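You operate a simulated robot arm through the tools that you are given. There is no shell and no other tool. Be economical: measure what you need, move in short steps, check, and stop when the job is done.

You run a simulated two-armed robot. Do the job below in one go: nothing can be reset, and whatever is moved stays where it is left.

TASK
Open the spares drawer, take the red insert on the top of the check bench and put it away in the inside of the spares drawer, then shut the drawer. Take the lid off the white tub on the top of the fitting bench and lay it down there. Put the yellow-rimmed cup in the sink bowl. Open the reject lid. The order is free. Set down upright: yellow-rimmed cup.
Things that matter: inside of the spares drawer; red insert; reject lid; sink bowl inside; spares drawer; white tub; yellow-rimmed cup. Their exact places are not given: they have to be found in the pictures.

It is judged by the outcome, as a careful person would: the job done as asked, and still so three seconds after it is handed in. It fails if anything else is knocked over, pushed out of place, dropped, spilled or broken. A push-on lid holds only when it is set on centred and level and pressed home; a screw cap is set on level and turned clockwise until tight.

THE ROBOT
Two 7-joint arms with two-finger parallel grippers on one trunk, on a base that drives. Base frame: it is fixed to the floor where the robot stands at the start and does not move with it; the origin is under the middle of the robot, x ahead of it, y to its left, z up. Units: mm, rad, N and s.
The left shoulder is at the start at [80, 131, 947], the right one opposite. With the tool pointing down near the work surface each hand reaches from about 400 to 860 mm from the robot's upright axis, wherever it stands, measured 20 degrees to its own side. Places, roughly: inside of the spares drawer [800, 100, 600]; red insert (6x5x2 cm) [-1600, -2800, 900]; reject lid [-1000, 2700, 900]; sink bowl inside [-3100, -800, 700]; spares drawer [700, 100, 600]; white tub [1750, 4000, 1000]; yellow-rimmed cup [-1250, -3000, 1000]. Payload 1.57 kg a hand.
The TCP of each hand is the grasp point between the finger pads, 30 mm short of the fingertips. In the tool frame z runs along the fingers and y along their closing line. Largest opening 110 mm; finger width 24, thickness 12; the body of the gripper, 48 by 112 mm, starts 78 mm behind the TCP.
Orientation is that of the tool frame in the base frame, as a unit quaternion [w, x, y, z]. With the fingers straight down and closing along the base's y, the tool's x points along the base's -x, its y along +y and its z along -z.

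THE INTERFACE
- The arms move only by the tool arm_command. It takes "left_motion", "right_motion" or both (then of equal length, played together; a hand with none holds still); each is one flat list of numbers, 7 for each row, row after row: the shift along the base's x, y, z in mm, then the turn, a rotation vector about the base's x, y, z in rad, then the opening, from 0 (shut) to 1 (fully open). In form: [x, y, z, ax, ay, az, jaw, x, y, z, ax, ay, az, jaw, ...]. A call has 1 to 10 rows; each row is the pose to reach, as a shift and turn from the pose commanded when the call began. A row lasts 0.2 s, in which the tool goes at most 50 mm and 0.15 rad; a call with a longer step from one row to the next is refused whole, and so is a gripper value outside its range. A pose out of reach is approached as far as the arm can. The call stops where the force on the tool passes 40 N (or 10 N more than at its start, if that is more) or the arm is blocked; 0.2 s more then pass. The fingers move at their own pace (about 108 mm/s each) and stop on an object; they squeeze with about 39 N. The grip force told is the motor's: it shows also when the fingers shut on nothing. Time passes only in rows, and 0.2 s behind the last, so rows that repeat a pose let the fingers close. It gives the time, the measured TCP pose, the force on the tool (base axes), the opening and the grip force at its end, in the units of the frame above (readings bear some noise), with the torque about the TCP (base axes, N m) and any sound that the robot's microphone picked up.
- Cameras (640 x 400 px; columns grow to the right, rows downward): "scene" is now at [-60.6, 0.1, 1403.1]; the picture's right is [-0.01, -1.00, 0.00], its down [-0.72, 0.01, -0.70] and it looks along [0.70, -0.01, -0.72] (base axes); focal length 258 px, centre (320, 200). "left" rides on the left gripper at [70, -16, -141] in its tool frame; the picture's right is [0.23, 0.97, 0.00], its down [-0.86, 0.20, -0.48] and it looks along [-0.47, 0.11, 0.88] (tool axes); focal length 222 px, centre (320, 200). "right" rides on the right gripper at [70, 16, -141] in its tool frame; the picture's right is [-0.23, 0.97, 0.00], its down [-0.85, -0.20, -0.48] and it looks along [-0.47, -0.11, 0.88] (tool axes); focal length 222 px, centre (320, 200).
- camera(camera): a new picture of that camera. The clock stands still meanwhile.
- steer(legs): drives the robot by 1 to 6 legs, each [ahead, left, turn to the left] in mm, mm and rad, along the robot's own axes; the way and the turn of a leg run together, so that a leg with both is an arc; at most 1500 mm and 3.142 rad a leg. The arms and the cameras ride along, it lands a little off, and it stops where it bumps. It gives what a move gives.
- aim_head(pan, tilt): turns the head with the scene camera to pan (to the left, within 1.902 rad either way) and tilt (down, from -0.506 to 1.204), counted from straight ahead of the robot. It gives what a move gives.
- pixel_to_xyz(camera, pixels): for up to 12 pixels [column, row] of the newest picture of that camera ("zoom" is the newest enlarged one), the place [x, y, z] in the base frame of the surface seen there, good to about 2 mm. The clock stands still meanwhile.
- close_up(camera, box): a new picture of the part [left, top, right, bottom] of that camera's present view, enlarged. The clock stands still meanwhile.
- finish_job(): hands the job in; it is judged then, once.

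Keep the steps short. Do not move on a guess: measure, check each grasp and each placing, and mend mistakes. In all there are 110 turns and 100 pictures (those below and enlarged ones count). Leave the grippers open and the arms clear of the work at the hand-in unless told otherwise, and finish with a single line.

The tools are called after "Request:" by a JSON object that holds its "op" and its "data". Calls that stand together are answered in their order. arm_command: Moves the arms, as the interface text tells. Its arguments: {"type":"object","properties":{"left_motion":{"type":"array","items":{"type":"number"}},"right_motion":{"type":"array","items":{"type":"number"}}},"required":[]} The other tools are called the same way: steer (legs) drives the base; aim_head (pan, tilt) turns the head that bears the scene camera; camera (camera) takes a picture; pixel_to_xyz (camera, pixels) gives the place of the surface under pixels of a picture; close_up (camera, box) takes an enlarged picture of a part of a camera's view; finish_job () hands the job in.

At the start:

```text
time_s: 0.0
left_ee_pos: [429.3, 52.8, 845.7]
left_tool_rot: [-0.001, 0.0, 1.0, 0.0]
left_wrist_force: [0.6, 0.0, 0.4]
left_moment: [0.0, -0.01, -0.02]
left_gripper_width: 109.7
left_finger_force: 0.0
right_ee_pos: [520.8, -333.6, 849.8]
right_tool_rot: [-0.001, 0.0, 1.0, 0.0]
right_wrist_force: [-1.3, -0.4, 0.6]
right_moment: [0.03, 0.0, -0.04]
right_gripper_width: 110.0
right_finger_force: 0.1
robot x, y, heading: [-0.2, 1.5, -0.002]
head pan, tilt: [-0.01, 0.798]
```

scene: 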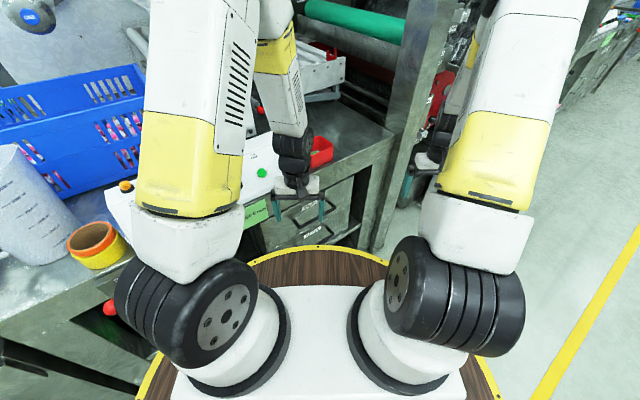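
right: 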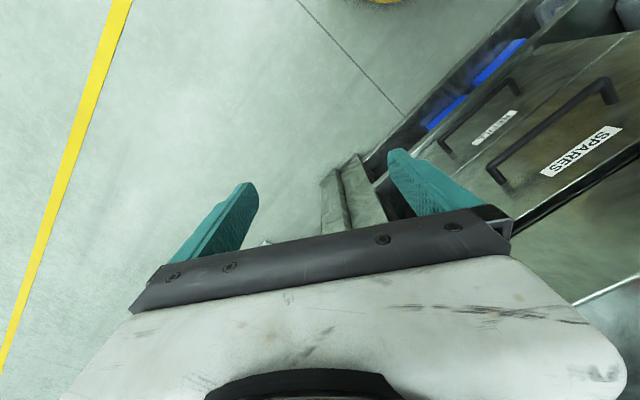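
left: 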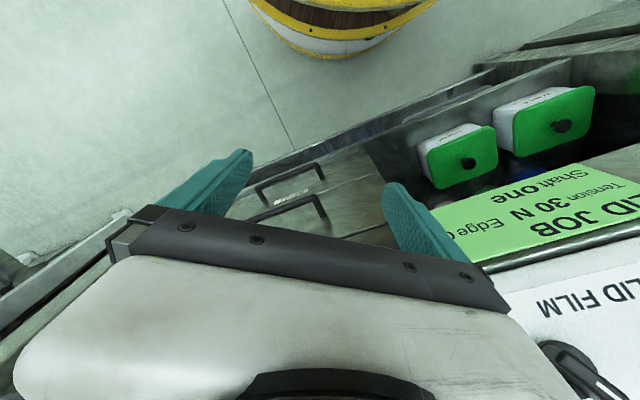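

The right hand's picture shows the SPARES handle from about (495,175) to (612,90). I'll measure it, the drawer front and its surroundings.

Request:
{"op": "pixel_to_xyz", "data": {"camera": "right", "pixels": [[493, 170], [550, 118], [606, 84], [580, 150], [600, 100], [500, 182], [512, 84], [445, 145], [630, 60], [560, 215]]}}

Request:
{"op": "close_up", "data": {"camera": "right", "box": [400, 0, 640, 240]}}

Request:
{"op": "close_up", "data": {"camera": "scene", "box": [220, 80, 440, 260]}}

```text
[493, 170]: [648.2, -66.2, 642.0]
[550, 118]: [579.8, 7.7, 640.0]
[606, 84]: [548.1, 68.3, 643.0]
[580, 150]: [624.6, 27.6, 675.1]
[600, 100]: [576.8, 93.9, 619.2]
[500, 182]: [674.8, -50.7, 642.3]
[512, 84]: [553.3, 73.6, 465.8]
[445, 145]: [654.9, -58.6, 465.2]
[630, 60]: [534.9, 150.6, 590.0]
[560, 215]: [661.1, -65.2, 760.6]
```

```text
1.67 times, centred on (520, 120) of right
```

zoom: 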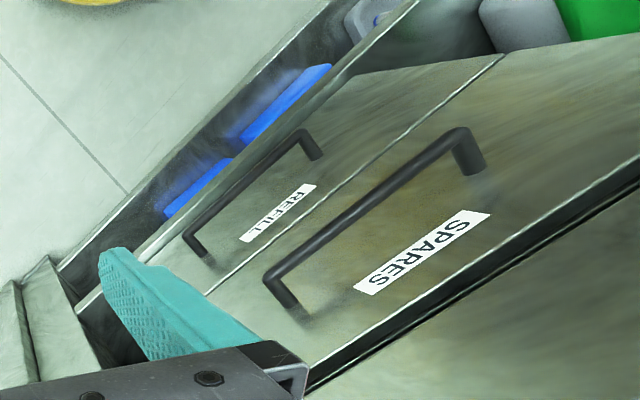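

```text
2.22 times, centred on (330, 170) of scene
```

zoom: 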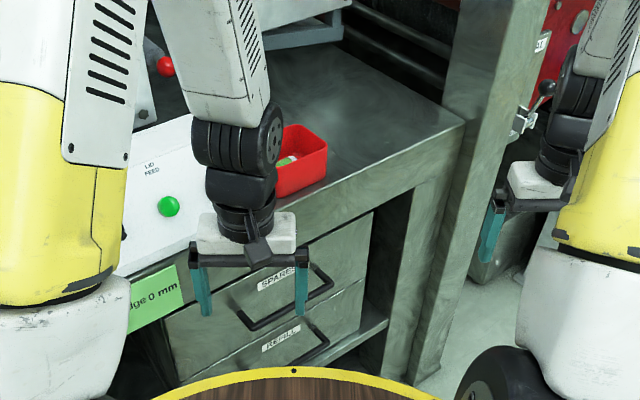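

The drawer front faces about (-0.8,-0.6), with its handle centred near (598,1,642). Before moving I'll look around for free floor.

Request:
{"op": "aim_head", "data": {"pan": 1.6, "tilt": 0.35}}

Request:
{"op": "camera", "data": {"camera": "scene"}}

Request:
{"op": "aim_head", "data": {"pan": -1.6, "tilt": 0.35}}

Request:
{"op": "camera", "data": {"camera": "scene"}}

```text
time_s: 1.7
left_ee_pos: [430.1, 52.0, 845.4]
left_tool_rot: [0.0, 0.0, 1.0, 0.0]
left_wrist_force: [0.2, 0.1, 0.4]
left_moment: [0.05, -0.01, 0.0]
left_gripper_width: 110.1
left_finger_force: 0.0
right_ee_pos: [520.9, -334.1, 849.2]
right_tool_rot: [0.0, 0.0, 1.0, 0.0]
right_wrist_force: [0.8, 0.8, -0.2]
right_moment: [0.02, -0.01, 0.02]
right_gripper_width: 109.9
right_finger_force: 0.0
robot x, y, heading: [0.3, 1.4, -0.003]
head pan, tilt: [1.6, 0.351]
```

```text
94 pictures are left
```

scene: 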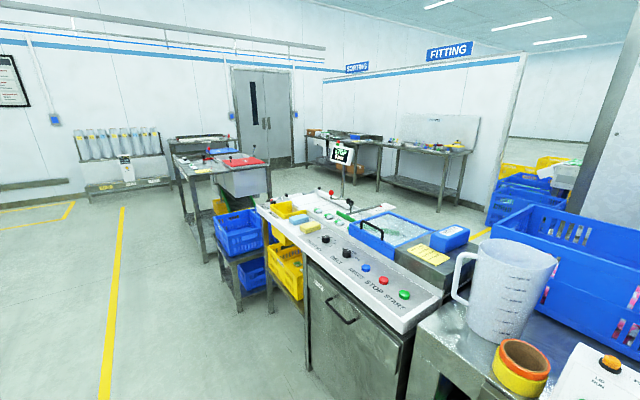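

```text
time_s: 4.4
left_ee_pos: [428.5, 52.6, 845.1]
left_tool_rot: [0.0, 0.0, 1.0, 0.0]
left_wrist_force: [-0.6, -0.2, -0.1]
left_moment: [-0.01, -0.03, 0.01]
left_gripper_width: 110.0
left_finger_force: 0.0
right_ee_pos: [520.7, -335.4, 850.7]
right_tool_rot: [-0.001, 0.0, 1.0, 0.0]
right_wrist_force: [0.2, 0.9, 0.1]
right_moment: [0.0, 0.0, -0.01]
right_gripper_width: 109.9
right_finger_force: 0.0
robot x, y, heading: [-3.8, -0.8, 0.001]
head pan, tilt: [-1.6, 0.351]
```

```text
93 pictures are left
```

scene: 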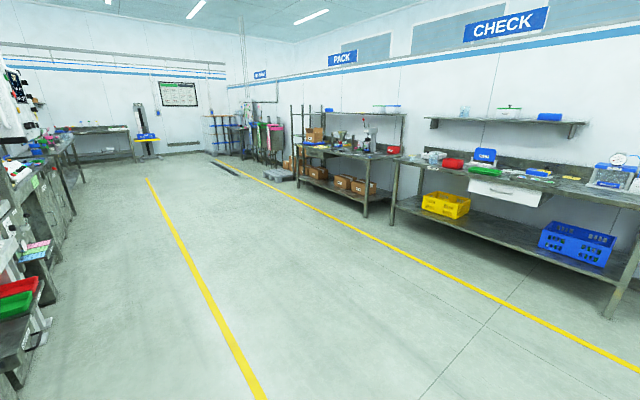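

The check bench is in this view at the right. I'll measure points along its edge and top.

Request:
{"op": "pixel_to_xyz", "data": {"camera": "scene", "pixels": [[400, 172], [610, 206], [393, 206], [608, 316], [450, 163], [484, 155], [260, 390], [500, 330], [540, 178], [615, 165]]}}

Request:
{"op": "close_up", "data": {"camera": "scene", "box": [380, 130, 640, 220]}}

Request:
{"op": "aim_head", "data": {"pan": -1.9, "tilt": 0.35}}

Request:
{"op": "camera", "data": {"camera": "scene"}}

```text
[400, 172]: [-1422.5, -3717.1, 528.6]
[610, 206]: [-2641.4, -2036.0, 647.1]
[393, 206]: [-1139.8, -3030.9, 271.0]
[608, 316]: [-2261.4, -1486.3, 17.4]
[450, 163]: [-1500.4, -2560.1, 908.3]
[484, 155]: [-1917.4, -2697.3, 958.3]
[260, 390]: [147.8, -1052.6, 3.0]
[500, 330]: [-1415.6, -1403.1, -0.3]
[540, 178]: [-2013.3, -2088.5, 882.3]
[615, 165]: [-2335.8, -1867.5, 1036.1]
```

```text
2.46 times, centred on (510, 175) of scene
```

zoom: 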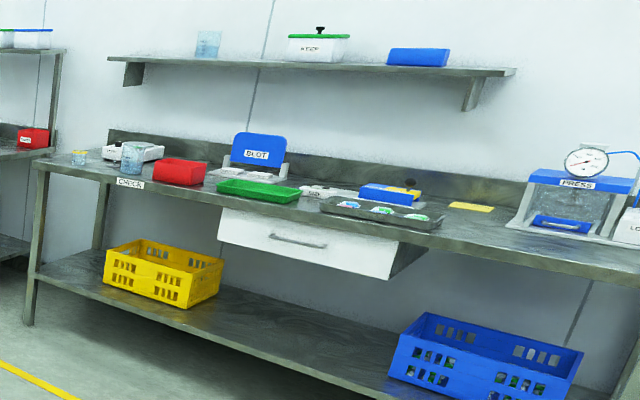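

```text
time_s: 5.2
left_ee_pos: [429.9, 52.9, 845.8]
left_tool_rot: [0.0, 0.001, 1.0, -0.001]
left_wrist_force: [-0.9, 0.2, 0.4]
left_moment: [-0.02, -0.02, -0.01]
left_gripper_width: 109.7
left_finger_force: 0.0
right_ee_pos: [520.1, -334.0, 850.6]
right_tool_rot: [0.001, 0.0, 1.0, 0.0]
right_wrist_force: [-0.5, 0.3, -0.1]
right_moment: [-0.04, 0.02, -0.01]
right_gripper_width: 110.2
right_finger_force: 0.1
robot x, y, heading: [2.8, -0.4, 0.002]
head pan, tilt: [-1.901, 0.351]
```

```text
91 pictures are left
```

scene: 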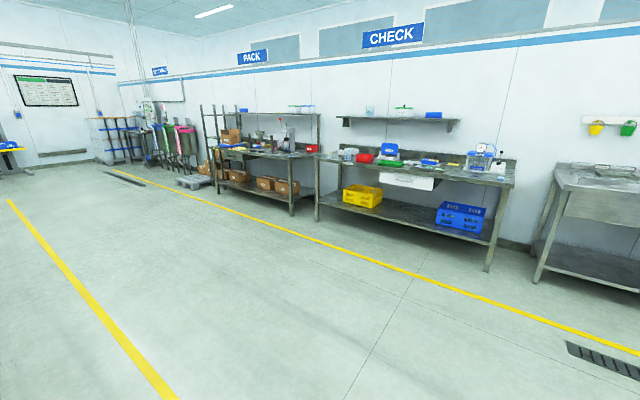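

The cup stands at the left end of the check bench and the bench edge runs parallel to the machine line. I'll raise both hands above bench height, then drive there and stop short.

Request:
{"op": "arm_command", "data": {"left_motion": [0, 0, 50, 0, 0, 0, 1, 0, 0, 100, 0, 0, 0, 1, 0, 0, 150, 0, 0, 0, 1, 0, 0, 200, 0, 0, 0, 1, 0, 0, 250, 0, 0, 0, 1, 0, 0, 300, 0, 0, 0, 1], "right_motion": [0, 0, 50, 0, 0, 0, 1, 0, 0, 100, 0, 0, 0, 1, 0, 0, 150, 0, 0, 0, 1, 0, 0, 200, 0, 0, 0, 1, 0, 0, 250, 0, 0, 0, 1, 0, 0, 300, 0, 0, 0, 1]}}

Request:
{"op": "steer", "data": {"legs": [[0, 0, -2.498], [900, 0, 0], [700, 725, 0], [500, 725, 0]]}}

Request:
{"op": "aim_head", "data": {"pan": 0, "tilt": 0.6}}

Request:
{"op": "camera", "data": {"camera": "scene"}}

```text
time_s: 6.6
left_ee_pos: [429.6, 51.9, 1144.6]
left_tool_rot: [0.0, 0.0, 1.0, -0.001]
left_wrist_force: [0.9, 0.2, -0.2]
left_moment: [0.02, 0.02, -0.02]
left_gripper_width: 110.0
left_finger_force: 0.2
right_ee_pos: [520.4, -334.1, 1150.3]
right_tool_rot: [0.0, 0.0, 1.0, 0.0]
right_wrist_force: [0.4, -0.9, -0.8]
right_moment: [0.01, 0.0, 0.0]
right_gripper_width: 109.9
right_finger_force: 0.0
robot x, y, heading: [0.2, -1.8, -0.006]
head pan, tilt: [-1.901, 0.351]
```

```text
time_s: 26.2
left_ee_pos: [-1045.9, -2754.1, 1144.4]
left_tool_rot: [0.001, 0.944, 0.329, 0.0]
left_wrist_force: [-1.0, 0.5, 0.7]
left_moment: [-0.01, 0.01, -0.04]
left_gripper_width: 109.9
left_finger_force: 0.1
right_ee_pos: [-1356.8, -2507.6, 1149.8]
right_tool_rot: [0.0, 0.944, 0.329, 0.0]
right_wrist_force: [0.2, 0.3, -0.2]
right_moment: [0.02, 0.03, 0.01]
right_gripper_width: 109.9
right_finger_force: 0.1
robot x, y, heading: [-743.9, -2444.0, -2.471]
head pan, tilt: [-1.901, 0.351]
```

```text
time_s: 28.1
left_ee_pos: [-1047.2, -2754.2, 1144.6]
left_tool_rot: [0.0, 0.944, 0.329, -0.001]
left_wrist_force: [-0.1, -0.3, 0.4]
left_moment: [-0.03, 0.01, -0.02]
left_gripper_width: 110.2
left_finger_force: 0.1
right_ee_pos: [-1356.7, -2508.4, 1149.1]
right_tool_rot: [-0.001, 0.944, 0.329, 0.0]
right_wrist_force: [0.4, 0.8, 0.5]
right_moment: [0.0, -0.05, 0.03]
right_gripper_width: 110.0
right_finger_force: 0.1
robot x, y, heading: [-739.8, -2445.9, -2.476]
head pan, tilt: [0.0, 0.6]
```

```text
90 pictures are left
```

scene: 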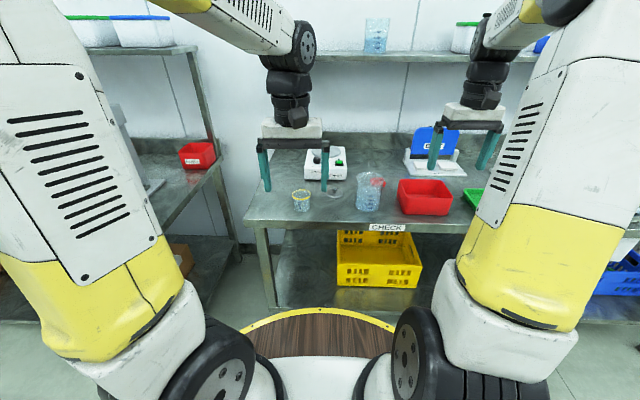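

Request:
{"op": "close_up", "data": {"camera": "scene", "box": [240, 120, 480, 270]}}

Request:
{"op": "pixel_to_xyz", "data": {"camera": "zoom", "pixels": [[164, 190], [165, 240], [340, 240], [375, 168], [335, 140], [490, 160], [240, 210], [60, 270], [400, 280], [250, 110], [145, 192], [182, 192]]}}

```text
2.67 times, centred on (360, 195) of scene
```

zoom: 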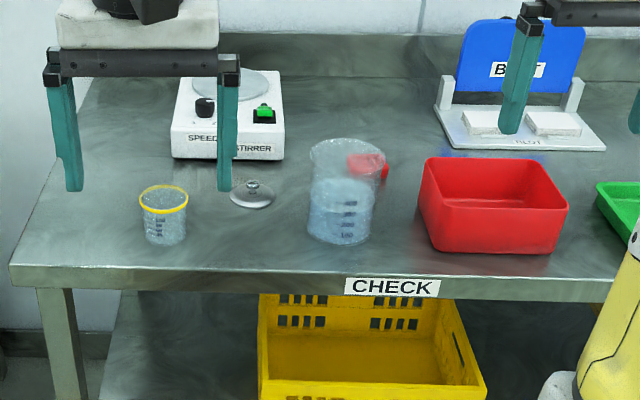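

```text
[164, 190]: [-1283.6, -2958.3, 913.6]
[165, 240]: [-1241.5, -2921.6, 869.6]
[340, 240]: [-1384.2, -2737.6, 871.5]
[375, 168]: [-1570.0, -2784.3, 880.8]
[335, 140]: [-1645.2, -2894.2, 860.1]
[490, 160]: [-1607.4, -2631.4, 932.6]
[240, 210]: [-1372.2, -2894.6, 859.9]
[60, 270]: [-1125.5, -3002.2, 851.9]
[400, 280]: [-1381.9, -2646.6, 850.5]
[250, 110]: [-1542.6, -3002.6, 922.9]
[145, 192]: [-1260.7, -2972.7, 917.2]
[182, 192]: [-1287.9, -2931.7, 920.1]
```

The cup's rim is about z 920 near (-1265,-2945), and the red insert lies at (-1570,-2784) behind the beaker. I'll drive 180 mm closer and look with the hand cameras.

Request:
{"op": "steer", "data": {"legs": [[180, 0, -0.022]]}}

Request:
{"op": "camera", "data": {"camera": "left"}}

Request:
{"op": "camera", "data": {"camera": "right"}}

```text
time_s: 29.6
left_ee_pos: [-1191.7, -2856.9, 1144.7]
left_tool_rot: [0.0, 0.948, 0.319, -0.001]
left_wrist_force: [0.5, -0.6, 0.2]
left_moment: [0.01, -0.01, -0.04]
left_gripper_width: 110.0
left_finger_force: 0.0
right_ee_pos: [-1496.9, -2604.0, 1148.7]
right_tool_rot: [0.0, 0.948, 0.319, 0.0]
right_wrist_force: [-0.2, -0.5, 0.6]
right_moment: [0.01, 0.03, 0.0]
right_gripper_width: 109.9
right_finger_force: 0.0
robot x, y, heading: [-883.0, -2556.0, -2.495]
head pan, tilt: [0.0, 0.6]
```

```text
88 pictures are left
```

left: 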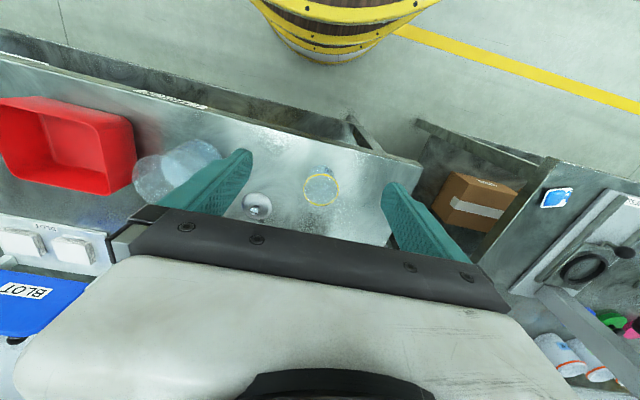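

```text
87 pictures are left
```

right: 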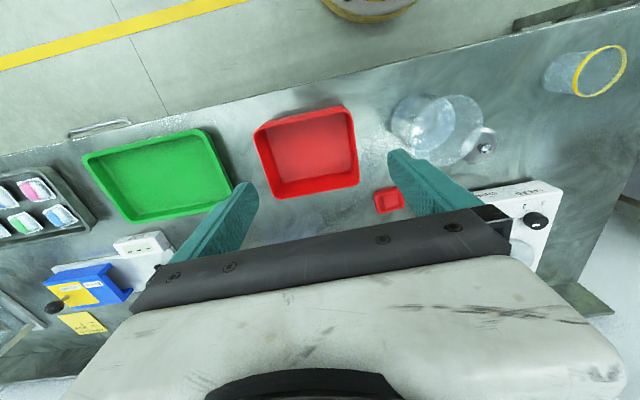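

Request:
{"op": "pixel_to_xyz", "data": {"camera": "right", "pixels": [[374, 192], [396, 187], [403, 206], [379, 213], [389, 200], [358, 182], [360, 115], [395, 120], [455, 97], [480, 155], [500, 230]]}}

Request:
{"op": "pixel_to_xyz", "data": {"camera": "left", "pixels": [[305, 188], [339, 188], [322, 174], [322, 205], [322, 190], [320, 172], [350, 210], [261, 208], [190, 180], [215, 152]]}}

Request:
{"op": "close_up", "data": {"camera": "left", "box": [240, 130, 400, 230]}}

Request:
{"op": "close_up", "data": {"camera": "right", "box": [340, 80, 500, 230]}}

```text
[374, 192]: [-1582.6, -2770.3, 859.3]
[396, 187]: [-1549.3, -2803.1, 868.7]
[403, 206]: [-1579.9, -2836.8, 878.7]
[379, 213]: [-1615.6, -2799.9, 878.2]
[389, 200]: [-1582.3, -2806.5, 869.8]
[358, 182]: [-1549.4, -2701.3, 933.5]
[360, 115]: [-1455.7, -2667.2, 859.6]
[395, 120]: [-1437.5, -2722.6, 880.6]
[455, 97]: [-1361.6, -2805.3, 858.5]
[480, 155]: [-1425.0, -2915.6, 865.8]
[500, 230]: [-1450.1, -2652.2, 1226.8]
```

```text
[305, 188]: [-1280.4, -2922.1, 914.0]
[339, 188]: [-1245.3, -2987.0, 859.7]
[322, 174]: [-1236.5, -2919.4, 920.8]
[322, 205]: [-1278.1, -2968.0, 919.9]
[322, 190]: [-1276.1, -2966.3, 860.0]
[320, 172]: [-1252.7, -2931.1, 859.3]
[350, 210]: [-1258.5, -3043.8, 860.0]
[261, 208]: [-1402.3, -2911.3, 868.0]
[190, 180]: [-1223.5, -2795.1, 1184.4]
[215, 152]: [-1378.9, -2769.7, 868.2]
```

```text
4.00 times, centred on (320, 180) of left
```

zoom: 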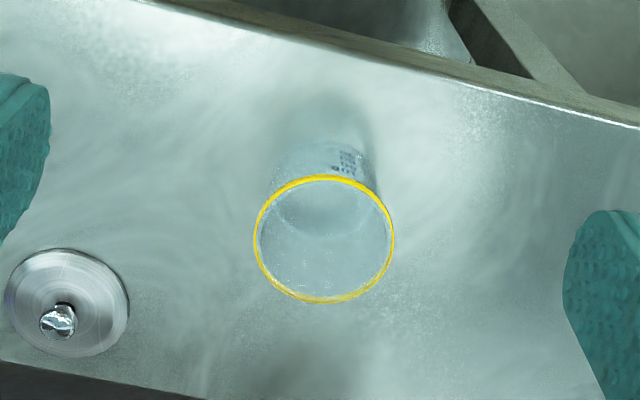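

```text
2.67 times, centred on (420, 155) of right
```

zoom: 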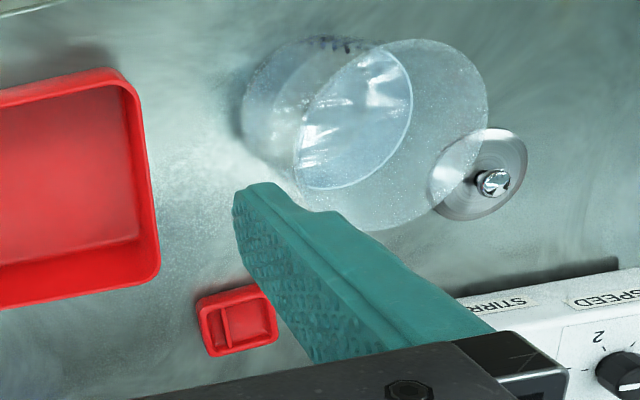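

Cup rim centre is (-1257,-2944,920), about 64 mm across. The insert is a small tray centred near (-1576,-2797), turned about 0.12 rad from the hand. I'll move both hands above their objects.

Request:
{"op": "arm_command", "data": {"right_motion": [-16, -39, -20, 0, 0, 0.025, 0.75, -32, -78, -40, 0, 0, 0.05, 0.75, -48, -116, -60, 0, 0, 0.075, 0.75, -64, -154, -80, 0, 0, 0.1, 0.75, -79, -193, -100, 0, 0, 0.125, 0.75, -79, -193, -100, 0, 0, 0.125, 0.75], "left_motion": [-13, -17, -19, 0, 0, 0, 1, -26, -34, -38, 0, 0, 0, 1, -39, -52, -57, 0, 0, 0, 1, -52, -70, -76, 0, 0, 0, 1, -65, -87, -95, 0, 0, 0, 1, -65, -87, -95, 0, 0, 0, 1]}}

Request:
{"op": "camera", "data": {"camera": "right"}}

Request:
{"op": "camera", "data": {"camera": "left"}}

```text
time_s: 31.0
left_ee_pos: [-1256.9, -2943.1, 1048.6]
left_tool_rot: [-0.001, 0.948, 0.319, 0.0]
left_wrist_force: [-0.1, 0.5, -0.3]
left_moment: [0.04, 0.01, 0.0]
left_gripper_width: 110.0
left_finger_force: 0.1
right_ee_pos: [-1577.2, -2797.6, 1046.6]
right_tool_rot: [0.0, 0.926, 0.378, 0.0]
right_wrist_force: [-0.2, -0.5, 0.2]
right_moment: [-0.01, -0.01, 0.03]
right_gripper_width: 82.7
right_finger_force: 0.0
robot x, y, heading: [-880.6, -2553.8, -2.496]
head pan, tilt: [0.0, 0.6]
```

```text
84 pictures are left
```

right: 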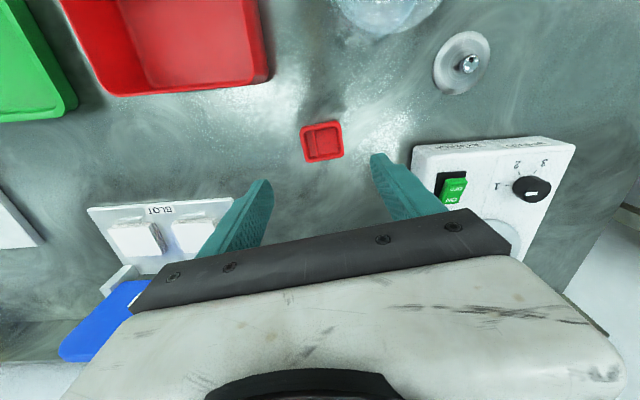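

```text
83 pictures are left
```

left: 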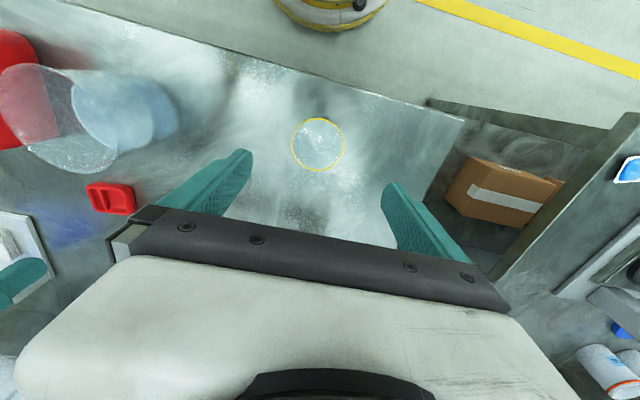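

Request:
{"op": "pixel_to_xyz", "data": {"camera": "right", "pixels": [[302, 131], [340, 122], [343, 154], [306, 161], [322, 142], [412, 150], [418, 190], [435, 0], [258, 81]]}}

Request:
{"op": "pixel_to_xyz", "data": {"camera": "left", "pixels": [[292, 145], [343, 145], [318, 119], [318, 171], [318, 140], [0, 100], [40, 150]]}}

Request:
{"op": "close_up", "data": {"camera": "left", "box": [260, 90, 380, 190]}}

```text
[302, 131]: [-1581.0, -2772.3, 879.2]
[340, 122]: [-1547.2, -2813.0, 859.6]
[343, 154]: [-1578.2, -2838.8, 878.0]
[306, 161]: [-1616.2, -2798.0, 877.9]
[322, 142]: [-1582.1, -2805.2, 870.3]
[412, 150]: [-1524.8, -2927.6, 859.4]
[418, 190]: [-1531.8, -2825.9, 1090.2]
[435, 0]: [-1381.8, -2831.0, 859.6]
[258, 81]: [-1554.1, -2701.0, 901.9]
```

```text
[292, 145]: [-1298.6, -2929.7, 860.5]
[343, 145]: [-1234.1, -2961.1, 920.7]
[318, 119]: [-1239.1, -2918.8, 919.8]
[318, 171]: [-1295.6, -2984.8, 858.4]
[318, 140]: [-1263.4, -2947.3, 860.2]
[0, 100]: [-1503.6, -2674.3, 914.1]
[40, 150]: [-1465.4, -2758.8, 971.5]
```

```text
4.00 times, centred on (320, 140) of left
```

zoom: 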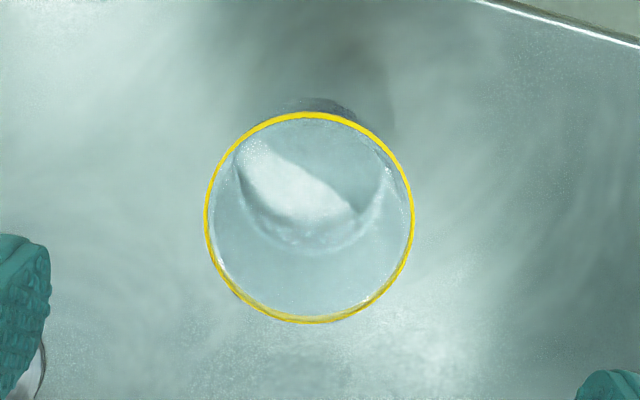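

The cup is empty and centred under the left hand; the insert's centre is (-1580,-2805), top z 878. I'll lower both hands, fingertips just above the bench, and close.

Request:
{"op": "arm_command", "data": {"right_motion": [-2, -4, -45, 0, 0, 0, 0.85, -3, -7.5, -90, 0, 0, 0, 0.85, -3, -7.5, -130, 0, 0, 0, 0.85, -3, -7.5, -153, 0, 0, 0, 0.85, -3, -7.5, -153, 0, 0, 0, 0.3, -3, -7.5, -153, 0, 0, 0, 0.1, -3, -7.5, -153, 0, 0, 0, 0.1], "left_motion": [-1, 1, -45, 0, 0, 0, 1, -1, 1, -90, 0, 0, 0, 1, -1, 1, -130, 0, 0, 0, 1, -1, 1, -150, 0, 0, 0, 1, -1, 1, -150, 0, 0, 0, 0.5, -1, 1, -150, 0, 0, 0, 0.3, -1, 1, -150, 0, 0, 0, 0.3]}}

Request:
{"op": "camera", "data": {"camera": "right"}}

Request:
{"op": "camera", "data": {"camera": "left"}}

```text
time_s: 32.6
left_ee_pos: [-1256.0, -2943.2, 899.5]
left_tool_rot: [0.0, 0.948, 0.318, 0.0]
left_wrist_force: [0.5, 0.3, -1.0]
left_moment: [0.0, -0.01, 0.01]
left_gripper_width: 58.9
left_finger_force: 39.2
right_ee_pos: [-1579.2, -2804.3, 894.4]
right_tool_rot: [-0.001, 0.926, 0.378, 0.0]
right_wrist_force: [0.0, 0.6, 0.7]
right_moment: [0.0, 0.02, 0.01]
right_gripper_width: 57.3
right_finger_force: 38.7
robot x, y, heading: [-880.9, -2553.6, -2.488]
head pan, tilt: [0.0, 0.6]
```

```text
81 pictures are left
```

right: 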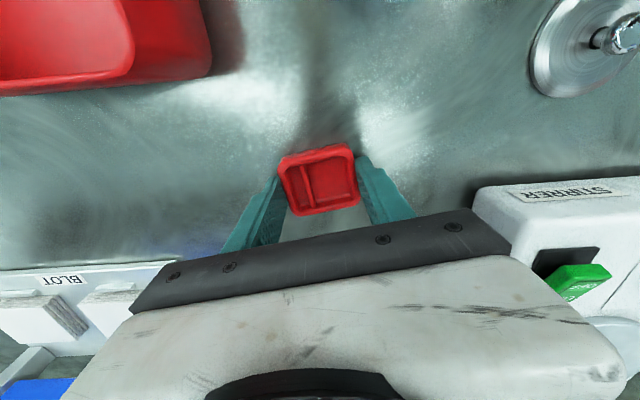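

```text
80 pictures are left
```

left: 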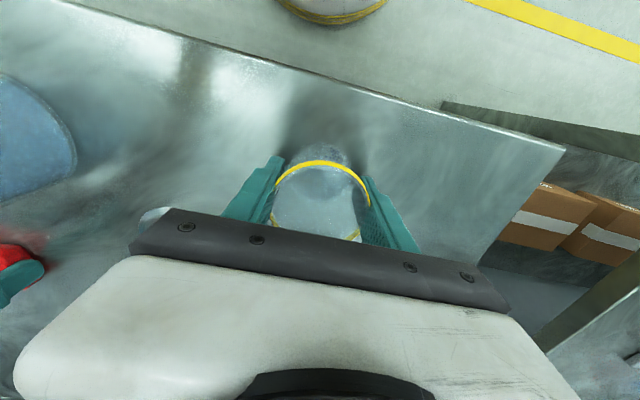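

Both are held (58.9 mm and 57.3 mm openings, about 39 N). I'll lift both 200 mm and check.

Request:
{"op": "arm_command", "data": {"right_motion": [0, 0, 30, 0, 0, 0, 0.1, 0, 0, 75, 0, 0, 0, 0.1, 0, 0, 120, 0, 0, 0, 0.1, 0, 0, 165, 0, 0, 0, 0.1, 0, 0, 200, 0, 0, 0, 0.1], "left_motion": [0, 0, 30, 0, 0, 0, 0.3, 0, 0, 75, 0, 0, 0, 0.3, 0, 0, 120, 0, 0, 0, 0.3, 0, 0, 165, 0, 0, 0, 0.3, 0, 0, 200, 0, 0, 0, 0.3]}}

Request:
{"op": "camera", "data": {"camera": "right"}}

Request:
{"op": "aim_head", "data": {"pan": -1.2, "tilt": 0.45}}

Request:
{"op": "camera", "data": {"camera": "scene"}}

```text
time_s: 33.8
left_ee_pos: [-1257.0, -2943.3, 1100.1]
left_tool_rot: [0.0, 0.948, 0.318, 0.0]
left_wrist_force: [0.0, -0.9, 0.1]
left_moment: [0.0, -0.02, 0.0]
left_gripper_width: 58.4
left_finger_force: 39.0
right_ee_pos: [-1580.1, -2806.7, 1096.6]
right_tool_rot: [0.0, 0.926, 0.378, 0.001]
right_wrist_force: [0.2, -0.1, -0.7]
right_moment: [0.01, -0.03, 0.01]
right_gripper_width: 56.7
right_finger_force: 39.1
robot x, y, heading: [-880.4, -2558.6, -2.491]
head pan, tilt: [0.0, 0.6]
```

```text
79 pictures are left
```

right: 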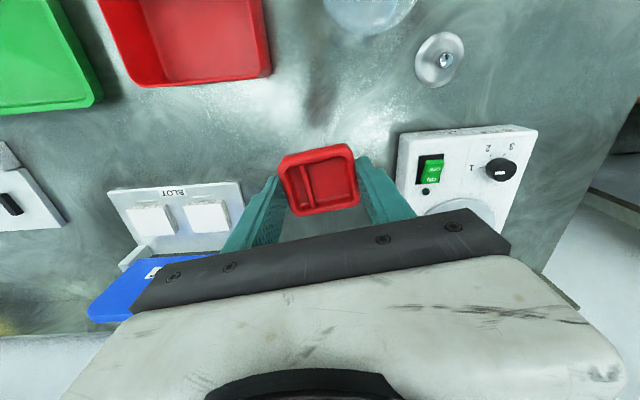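

```text
time_s: 35.2
left_ee_pos: [-1256.7, -2941.8, 1099.5]
left_tool_rot: [0.0, 0.948, 0.319, 0.0]
left_wrist_force: [0.0, 0.3, -0.7]
left_moment: [0.0, 0.0, 0.01]
left_gripper_width: 58.8
left_finger_force: 38.8
right_ee_pos: [-1580.6, -2805.4, 1096.6]
right_tool_rot: [0.0, 0.926, 0.378, 0.0]
right_wrist_force: [0.2, 0.0, -1.1]
right_moment: [0.03, -0.01, -0.01]
right_gripper_width: 57.2
right_finger_force: 38.8
robot x, y, heading: [-882.3, -2556.5, -2.496]
head pan, tilt: [-1.201, 0.45]
```

```text
78 pictures are left
```

scene: 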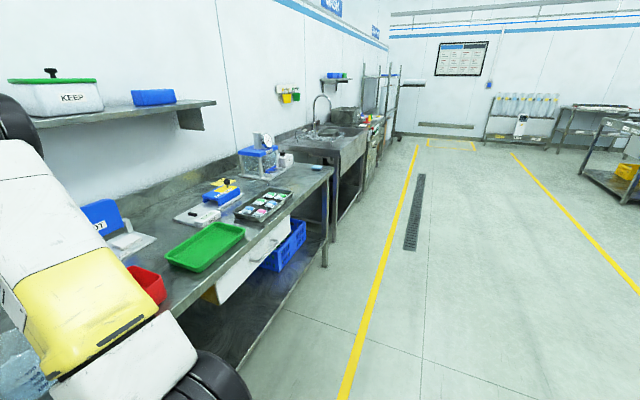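

Both lifted cleanly. The sink is further along the wall at about (340,140); I'll measure its edge before driving.

Request:
{"op": "pixel_to_xyz", "data": {"camera": "scene", "pixels": [[339, 152], [366, 130], [333, 240], [326, 265], [320, 132], [412, 240]]}}

Request:
{"op": "steer", "data": {"legs": [[-260, 0, 0], [0, -1450, 0], [0, -1200, 0]]}}

Request:
{"op": "aim_head", "data": {"pan": -0.1, "tilt": 0.5}}

Request:
{"op": "camera", "data": {"camera": "scene"}}

```text
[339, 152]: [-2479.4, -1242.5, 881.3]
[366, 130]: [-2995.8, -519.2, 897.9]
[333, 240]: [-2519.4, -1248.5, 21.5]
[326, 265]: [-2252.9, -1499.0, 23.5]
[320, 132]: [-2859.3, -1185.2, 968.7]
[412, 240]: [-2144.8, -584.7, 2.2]
```

```text
time_s: 49.4
left_ee_pos: [-2606.7, -664.8, 1098.8]
left_tool_rot: [0.0, 0.952, 0.306, 0.0]
left_wrist_force: [-0.1, 0.6, -0.9]
left_moment: [-0.01, 0.0, -0.03]
left_gripper_width: 57.5
left_finger_force: 39.0
right_ee_pos: [-2925.8, -520.3, 1095.2]
right_tool_rot: [0.0, 0.931, 0.366, 0.001]
right_wrist_force: [0.7, -0.1, -0.5]
right_moment: [0.01, 0.0, 0.03]
right_gripper_width: 56.9
right_finger_force: 39.4
robot x, y, heading: [-2223.2, -288.7, -2.515]
head pan, tilt: [-1.201, 0.45]
```

```text
time_s: 50.8
left_ee_pos: [-2606.7, -664.8, 1099.1]
left_tool_rot: [0.001, 0.952, 0.306, -0.001]
left_wrist_force: [0.8, -0.1, 0.1]
left_moment: [-0.01, -0.03, 0.0]
left_gripper_width: 55.6
left_finger_force: 38.8
right_ee_pos: [-2927.2, -520.4, 1096.8]
right_tool_rot: [0.0, 0.931, 0.365, 0.001]
right_wrist_force: [-1.1, 0.1, -0.5]
right_moment: [0.0, 0.0, -0.01]
right_gripper_width: 57.2
right_finger_force: 38.8
robot x, y, heading: [-2219.9, -287.8, -2.519]
head pan, tilt: [-0.099, 0.499]
```

```text
77 pictures are left
```

scene: 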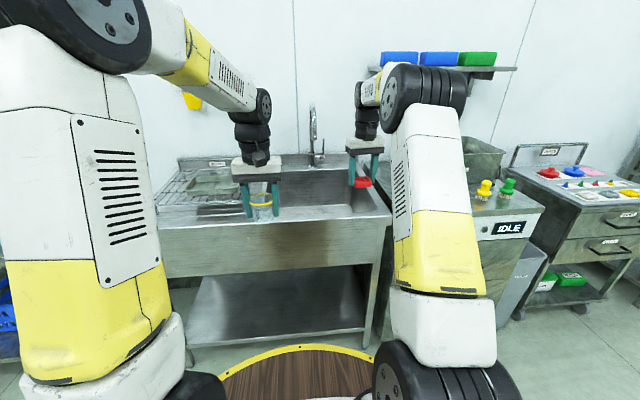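

The left opening went from 58.9 to 55.6 mm, so I'll check the cup for slipping and look at the bowl below.

Request:
{"op": "camera", "data": {"camera": "left"}}

Request:
{"op": "close_up", "data": {"camera": "scene", "box": [150, 120, 410, 280]}}

```text
76 pictures are left
```

left: 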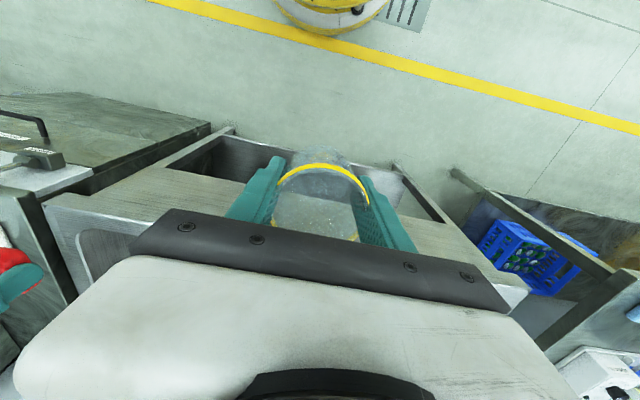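

```text
2.46 times, centred on (280, 200) of scene
```

zoom: 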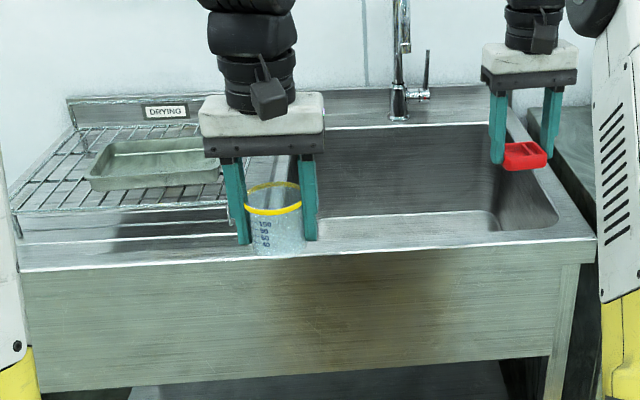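

Request:
{"op": "pixel_to_xyz", "data": {"camera": "zoom", "pixels": [[420, 224], [460, 222], [350, 240], [500, 180], [420, 180], [500, 246], [560, 200], [400, 128], [398, 110], [400, 160], [270, 225], [330, 222]]}}

Request:
{"op": "camera", "data": {"camera": "right"}}

```text
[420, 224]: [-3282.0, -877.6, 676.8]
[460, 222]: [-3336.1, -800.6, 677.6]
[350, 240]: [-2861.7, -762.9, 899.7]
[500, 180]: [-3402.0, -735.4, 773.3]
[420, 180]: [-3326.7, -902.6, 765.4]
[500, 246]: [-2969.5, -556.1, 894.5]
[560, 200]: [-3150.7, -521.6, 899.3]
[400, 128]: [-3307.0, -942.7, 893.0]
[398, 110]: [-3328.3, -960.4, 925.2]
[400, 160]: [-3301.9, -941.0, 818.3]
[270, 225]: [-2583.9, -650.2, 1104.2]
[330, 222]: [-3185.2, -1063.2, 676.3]
```

```text
74 pictures are left
```

right: 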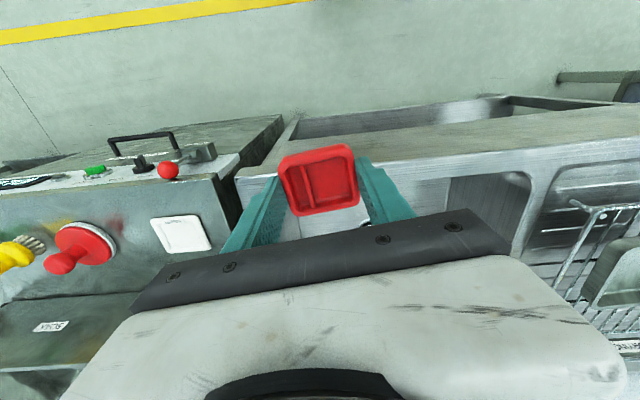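

The bowl floor is z 677, the rim about 897, and it spans u -2790..-3200, v about 1060..1470 (u along the wall normal). I'll check the neighbour machine's front and the tap spout before driving in.

Request:
{"op": "pixel_to_xyz", "data": {"camera": "right", "pixels": [[285, 120], [280, 150], [170, 140], [200, 150], [168, 170], [500, 97], [535, 175], [395, 195], [480, 180], [600, 145]]}}

Request:
{"op": "pixel_to_xyz", "data": {"camera": "scene", "pixels": [[313, 110], [314, 125], [318, 160], [326, 152], [313, 104]]}}

Request:
{"op": "close_up", "data": {"camera": "scene", "box": [270, 80, 360, 180]}}

```text
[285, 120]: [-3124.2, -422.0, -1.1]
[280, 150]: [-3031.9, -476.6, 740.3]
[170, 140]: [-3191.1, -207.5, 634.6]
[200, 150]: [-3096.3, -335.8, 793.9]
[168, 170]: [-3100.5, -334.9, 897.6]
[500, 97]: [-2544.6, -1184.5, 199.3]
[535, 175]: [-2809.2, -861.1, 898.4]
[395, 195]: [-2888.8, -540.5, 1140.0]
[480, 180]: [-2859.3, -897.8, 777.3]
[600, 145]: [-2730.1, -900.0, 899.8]
```

```text
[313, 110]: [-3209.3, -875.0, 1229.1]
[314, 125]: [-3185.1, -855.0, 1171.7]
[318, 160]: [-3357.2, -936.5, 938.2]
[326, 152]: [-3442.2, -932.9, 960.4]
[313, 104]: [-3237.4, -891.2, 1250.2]
```

```text
4.00 times, centred on (315, 130) of scene
```

zoom: 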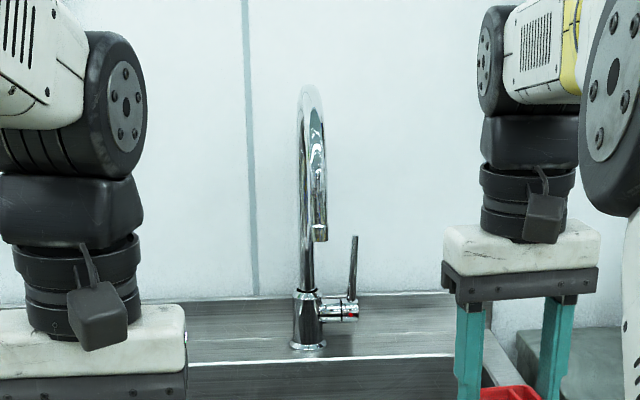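

The tap spout ends near u -3061, v 1227, z 1150. I'll set the cup down front-left of it at u -2910, v 1120, so drive in 341 mm and 148 mm right.

Request:
{"op": "steer", "data": {"legs": [[0, -148, 0.02], [341, 0, 0]]}}

Request:
{"op": "camera", "data": {"camera": "left"}}

Request:
{"op": "camera", "data": {"camera": "scene"}}

```text
time_s: 54.0
left_ee_pos: [-2963.8, -761.2, 1099.9]
left_tool_rot: [0.0, 0.949, 0.316, 0.0]
left_wrist_force: [-0.3, 0.0, 0.1]
left_moment: [-0.01, 0.03, -0.01]
left_gripper_width: 55.9
left_finger_force: 39.1
right_ee_pos: [-3285.2, -623.2, 1096.3]
right_tool_rot: [0.0, 0.927, 0.375, 0.0]
right_wrist_force: [0.4, -1.3, -1.2]
right_moment: [0.0, 0.05, 0.0]
right_gripper_width: 57.1
right_finger_force: 39.0
robot x, y, heading: [-2582.8, -376.6, -2.5]
head pan, tilt: [-0.099, 0.499]
```

```text
72 pictures are left
```

left: 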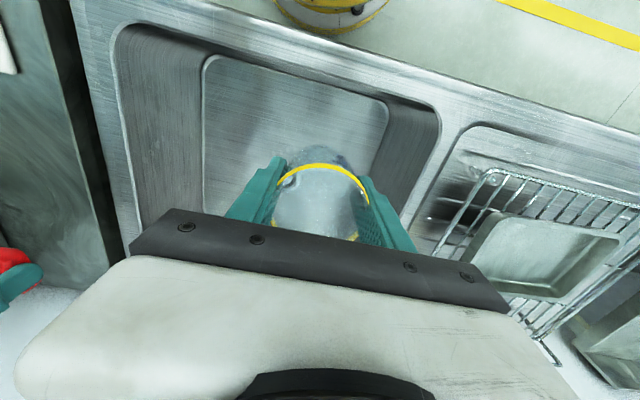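

```text
71 pictures are left
```

scene: 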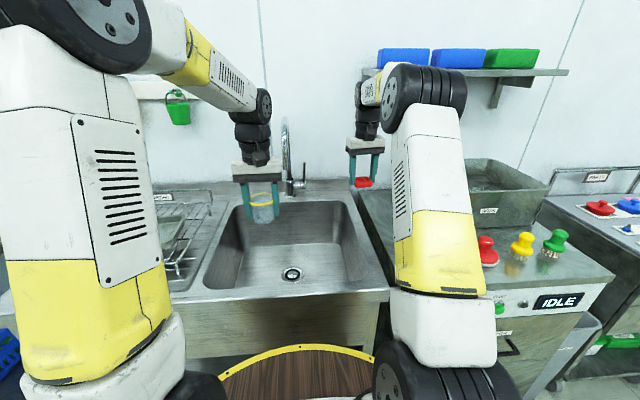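

Request:
{"op": "pixel_to_xyz", "data": {"camera": "left", "pixels": [[208, 62], [385, 105], [375, 165], [230, 130], [210, 205], [395, 95], [410, 190]]}}

Request:
{"op": "pixel_to_xyz", "data": {"camera": "scene", "pixels": [[290, 273], [245, 262], [340, 265], [300, 240], [325, 245]]}}

```text
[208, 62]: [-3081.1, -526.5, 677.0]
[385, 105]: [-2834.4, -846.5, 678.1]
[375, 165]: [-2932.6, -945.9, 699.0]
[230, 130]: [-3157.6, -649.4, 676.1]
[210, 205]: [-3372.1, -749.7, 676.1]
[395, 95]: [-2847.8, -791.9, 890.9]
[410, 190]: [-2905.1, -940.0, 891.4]
```

```text
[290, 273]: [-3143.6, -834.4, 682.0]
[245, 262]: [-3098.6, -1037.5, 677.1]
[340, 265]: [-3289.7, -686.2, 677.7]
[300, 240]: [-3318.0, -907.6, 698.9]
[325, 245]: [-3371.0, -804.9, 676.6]
```

The floor there is flat at z 677, clear of the drain. I'll move the cup to u -2905 and lower to 34 mm above contact.

Request:
{"op": "arm_command", "data": {"left_motion": [-31, -23, 0, 0, 0, 0, 0.3, -62, -46, 0, 0, 0, 0, 0.3, -62, -46, -50, 0, 0, 0, 0.3, -62, -46, -100, 0, 0, 0, 0.3, -62, -46, -150, 0, 0, 0, 0.3, -62, -46, -200, 0, 0, 0, 0.3, -62, -46, -250, 0, 0, 0, 0.3, -62, -46, -300, 0, 0, 0, 0.3, -62, -46, -350, 0, 0, 0, 0.3]}}

Request:
{"op": "camera", "data": {"camera": "scene"}}

Request:
{"op": "camera", "data": {"camera": "left"}}

```text
time_s: 56.0
left_ee_pos: [-3022.3, -807.7, 749.2]
left_tool_rot: [0.0, 0.949, 0.316, -0.001]
left_wrist_force: [-0.7, -0.3, 0.6]
left_moment: [-0.02, 0.0, 0.02]
left_gripper_width: 55.9
left_finger_force: 38.6
right_ee_pos: [-3284.8, -622.9, 1096.1]
right_tool_rot: [0.0, 0.927, 0.376, -0.001]
right_wrist_force: [-0.6, 1.3, -0.5]
right_moment: [0.02, 0.08, -0.01]
right_gripper_width: 57.2
right_finger_force: 38.9
robot x, y, heading: [-2585.1, -379.8, -2.497]
head pan, tilt: [-0.099, 0.499]
```

```text
70 pictures are left
```

scene: 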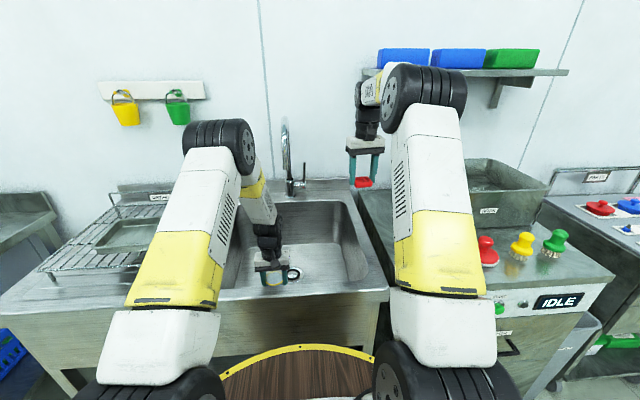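

```text
69 pictures are left
```

left: 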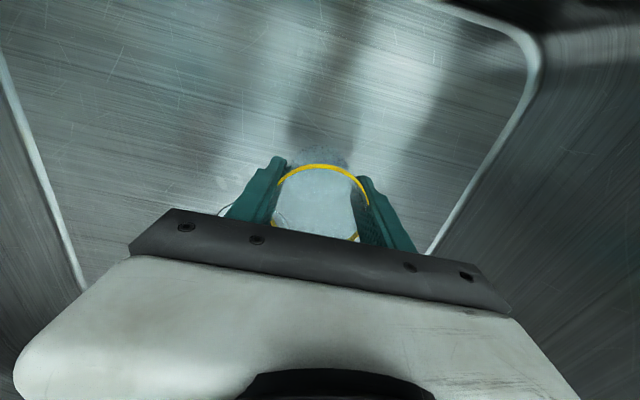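

Clear all round. I'll lower gently to contact.

Request:
{"op": "arm_command", "data": {"left_motion": [0, 0, -14, 0, 0, 0, 0.3, 0, 0, -24, 0, 0, 0, 0.3, 0, 0, -28, 0, 0, 0, 0.3, 0, 0, -31, 0, 0, 0, 0.3, 0, 0, -33, 0, 0, 0, 0.3]}}

```text
time_s: 57.2
left_ee_pos: [-3024.6, -807.1, 716.1]
left_tool_rot: [0.0, 0.949, 0.317, -0.001]
left_wrist_force: [0.6, -0.4, 2.1]
left_moment: [-0.02, -0.05, 0.02]
left_gripper_width: 55.7
left_finger_force: 39.0
right_ee_pos: [-3285.6, -622.2, 1096.8]
right_tool_rot: [0.0, 0.927, 0.375, -0.001]
right_wrist_force: [-0.2, -0.1, -0.9]
right_moment: [0.0, -0.01, 0.01]
right_gripper_width: 57.2
right_finger_force: 38.6
robot x, y, heading: [-2586.7, -376.4, -2.498]
head pan, tilt: [-0.099, 0.499]
```

Slight contact at 2.1 N. One or two mm more to seat it, then open slowly and look.

Request:
{"op": "arm_command", "data": {"left_motion": [0, 0, -1, 0, 0, 0, 0.3, 0, 0, -1.5, 0, 0, 0, 0.3, 0, 0, -1.5, 0, 0, 0, 0.55, 0, 0, -1.5, 0, 0, 0, 0.65, 0, 0, -1.5, 0, 0, 0, 0.8, 0, 0, -1.5, 0, 0, 0, 1.0]}}

Request:
{"op": "camera", "data": {"camera": "left"}}

```text
time_s: 58.6
left_ee_pos: [-3024.6, -807.9, 715.9]
left_tool_rot: [0.0, 0.948, 0.317, 0.0]
left_wrist_force: [0.3, 0.3, -0.2]
left_moment: [-0.02, 0.0, -0.01]
left_gripper_width: 110.2
left_finger_force: 0.1
right_ee_pos: [-3284.9, -621.7, 1097.2]
right_tool_rot: [0.0, 0.927, 0.375, 0.0]
right_wrist_force: [1.0, 1.4, -0.4]
right_moment: [0.01, -0.04, 0.0]
right_gripper_width: 57.3
right_finger_force: 38.8
robot x, y, heading: [-2586.3, -372.7, -2.494]
head pan, tilt: [-0.099, 0.499]
```

```text
68 pictures are left
```

left: 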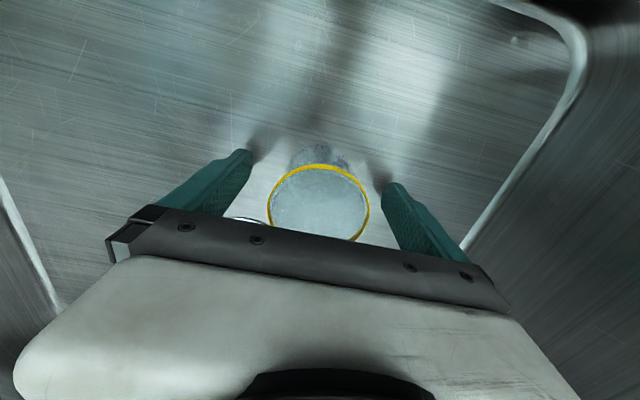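

The cup stands free and upright. I'll raise the left hand straight up out of the bowl.

Request:
{"op": "arm_command", "data": {"left_motion": [0, 0, 40, 0, 0, 0, 1, 0, 0, 85, 0, 0, 0, 1, 0, 0, 135, 0, 0, 0, 1, 0, 0, 185, 0, 0, 0, 1, 0, 0, 235, 0, 0, 0, 1, 0, 0, 285, 0, 0, 0, 1, 0, 0, 335, 0, 0, 0, 1, 0, 0, 380, 0, 0, 0, 1, 24, 18, 400, 0, 0, 0, 1]}}

Request:
{"op": "camera", "data": {"camera": "left"}}

```text
time_s: 60.6
left_ee_pos: [-3000.5, -787.8, 1115.6]
left_tool_rot: [0.0, 0.949, 0.316, 0.001]
left_wrist_force: [-0.5, 0.6, 0.4]
left_moment: [0.02, -0.03, 0.01]
left_gripper_width: 110.1
left_finger_force: 0.1
right_ee_pos: [-3285.7, -622.7, 1097.0]
right_tool_rot: [-0.001, 0.927, 0.375, 0.001]
right_wrist_force: [0.7, -0.5, 0.2]
right_moment: [0.0, -0.03, 0.0]
right_gripper_width: 57.2
right_finger_force: 39.3
robot x, y, heading: [-2587.3, -376.2, -2.498]
head pan, tilt: [-0.099, 0.499]
```

```text
67 pictures are left
```

left: 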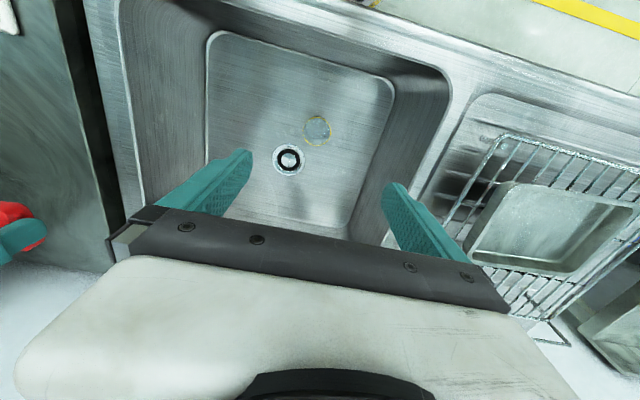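

The cup stands upright in the bowl. Next the drawer: back off, turn round, and drive toward it, stopping about 400 mm short.

Request:
{"op": "steer", "data": {"legs": [[-300, 0, 0], [0, 0, 3.1416], [600, -1000, 0], [700, -650, 0]]}}

Request:
{"op": "aim_head", "data": {"pan": 0, "tilt": 0.55}}

Request:
{"op": "camera", "data": {"camera": "scene"}}

```text
refused: 3.1416 is not a number from -3.14159 to 3.14159
```

```text
time_s: 61.2
left_ee_pos: [-3000.6, -787.4, 1115.6]
left_tool_rot: [0.0, 0.949, 0.317, 0.0]
left_wrist_force: [-1.0, -0.6, -0.2]
left_moment: [0.0, -0.01, 0.0]
left_gripper_width: 109.7
left_finger_force: 0.1
right_ee_pos: [-3286.7, -623.3, 1098.0]
right_tool_rot: [0.0, 0.927, 0.376, 0.0]
right_wrist_force: [0.1, -0.4, -0.7]
right_moment: [0.02, 0.03, -0.01]
right_gripper_width: 57.1
right_finger_force: 39.2
robot x, y, heading: [-2585.1, -376.5, -2.499]
head pan, tilt: [0.0, 0.55]
```

```text
66 pictures are left
```

scene: 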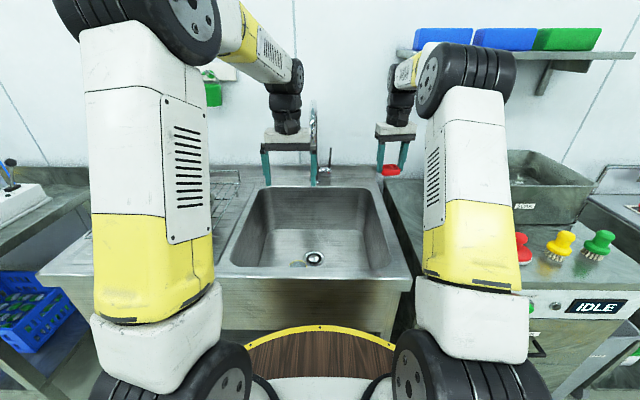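

The drive was refused for a rounding limit; repeating with 3.141.

Request:
{"op": "steer", "data": {"legs": [[-300, 0, 0], [0, 0, 3.141], [600, -1000, 0], [700, -650, 0]]}}

Request:
{"op": "camera", "data": {"camera": "scene"}}

```text
time_s: 80.7
left_ee_pos: [98.1, -414.4, 1115.2]
left_tool_rot: [0.001, -0.298, 0.955, 0.0]
left_wrist_force: [0.6, 0.6, 0.2]
left_moment: [0.01, 0.01, -0.01]
left_gripper_width: 110.1
left_finger_force: 0.1
right_ee_pos: [375.5, -590.5, 1095.9]
right_tool_rot: [0.001, -0.359, 0.933, -0.001]
right_wrist_force: [-0.8, 0.3, -0.1]
right_moment: [0.03, -0.01, 0.01]
right_gripper_width: 57.4
right_finger_force: 38.7
robot x, y, heading: [-334.9, -810.0, 0.61]
head pan, tilt: [0.0, 0.55]
```

```text
65 pictures are left
```

scene: 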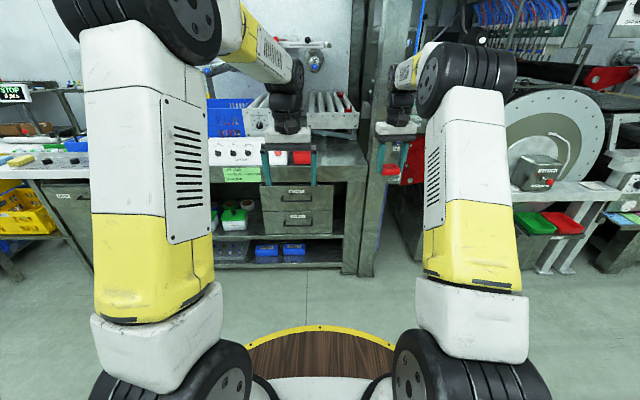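

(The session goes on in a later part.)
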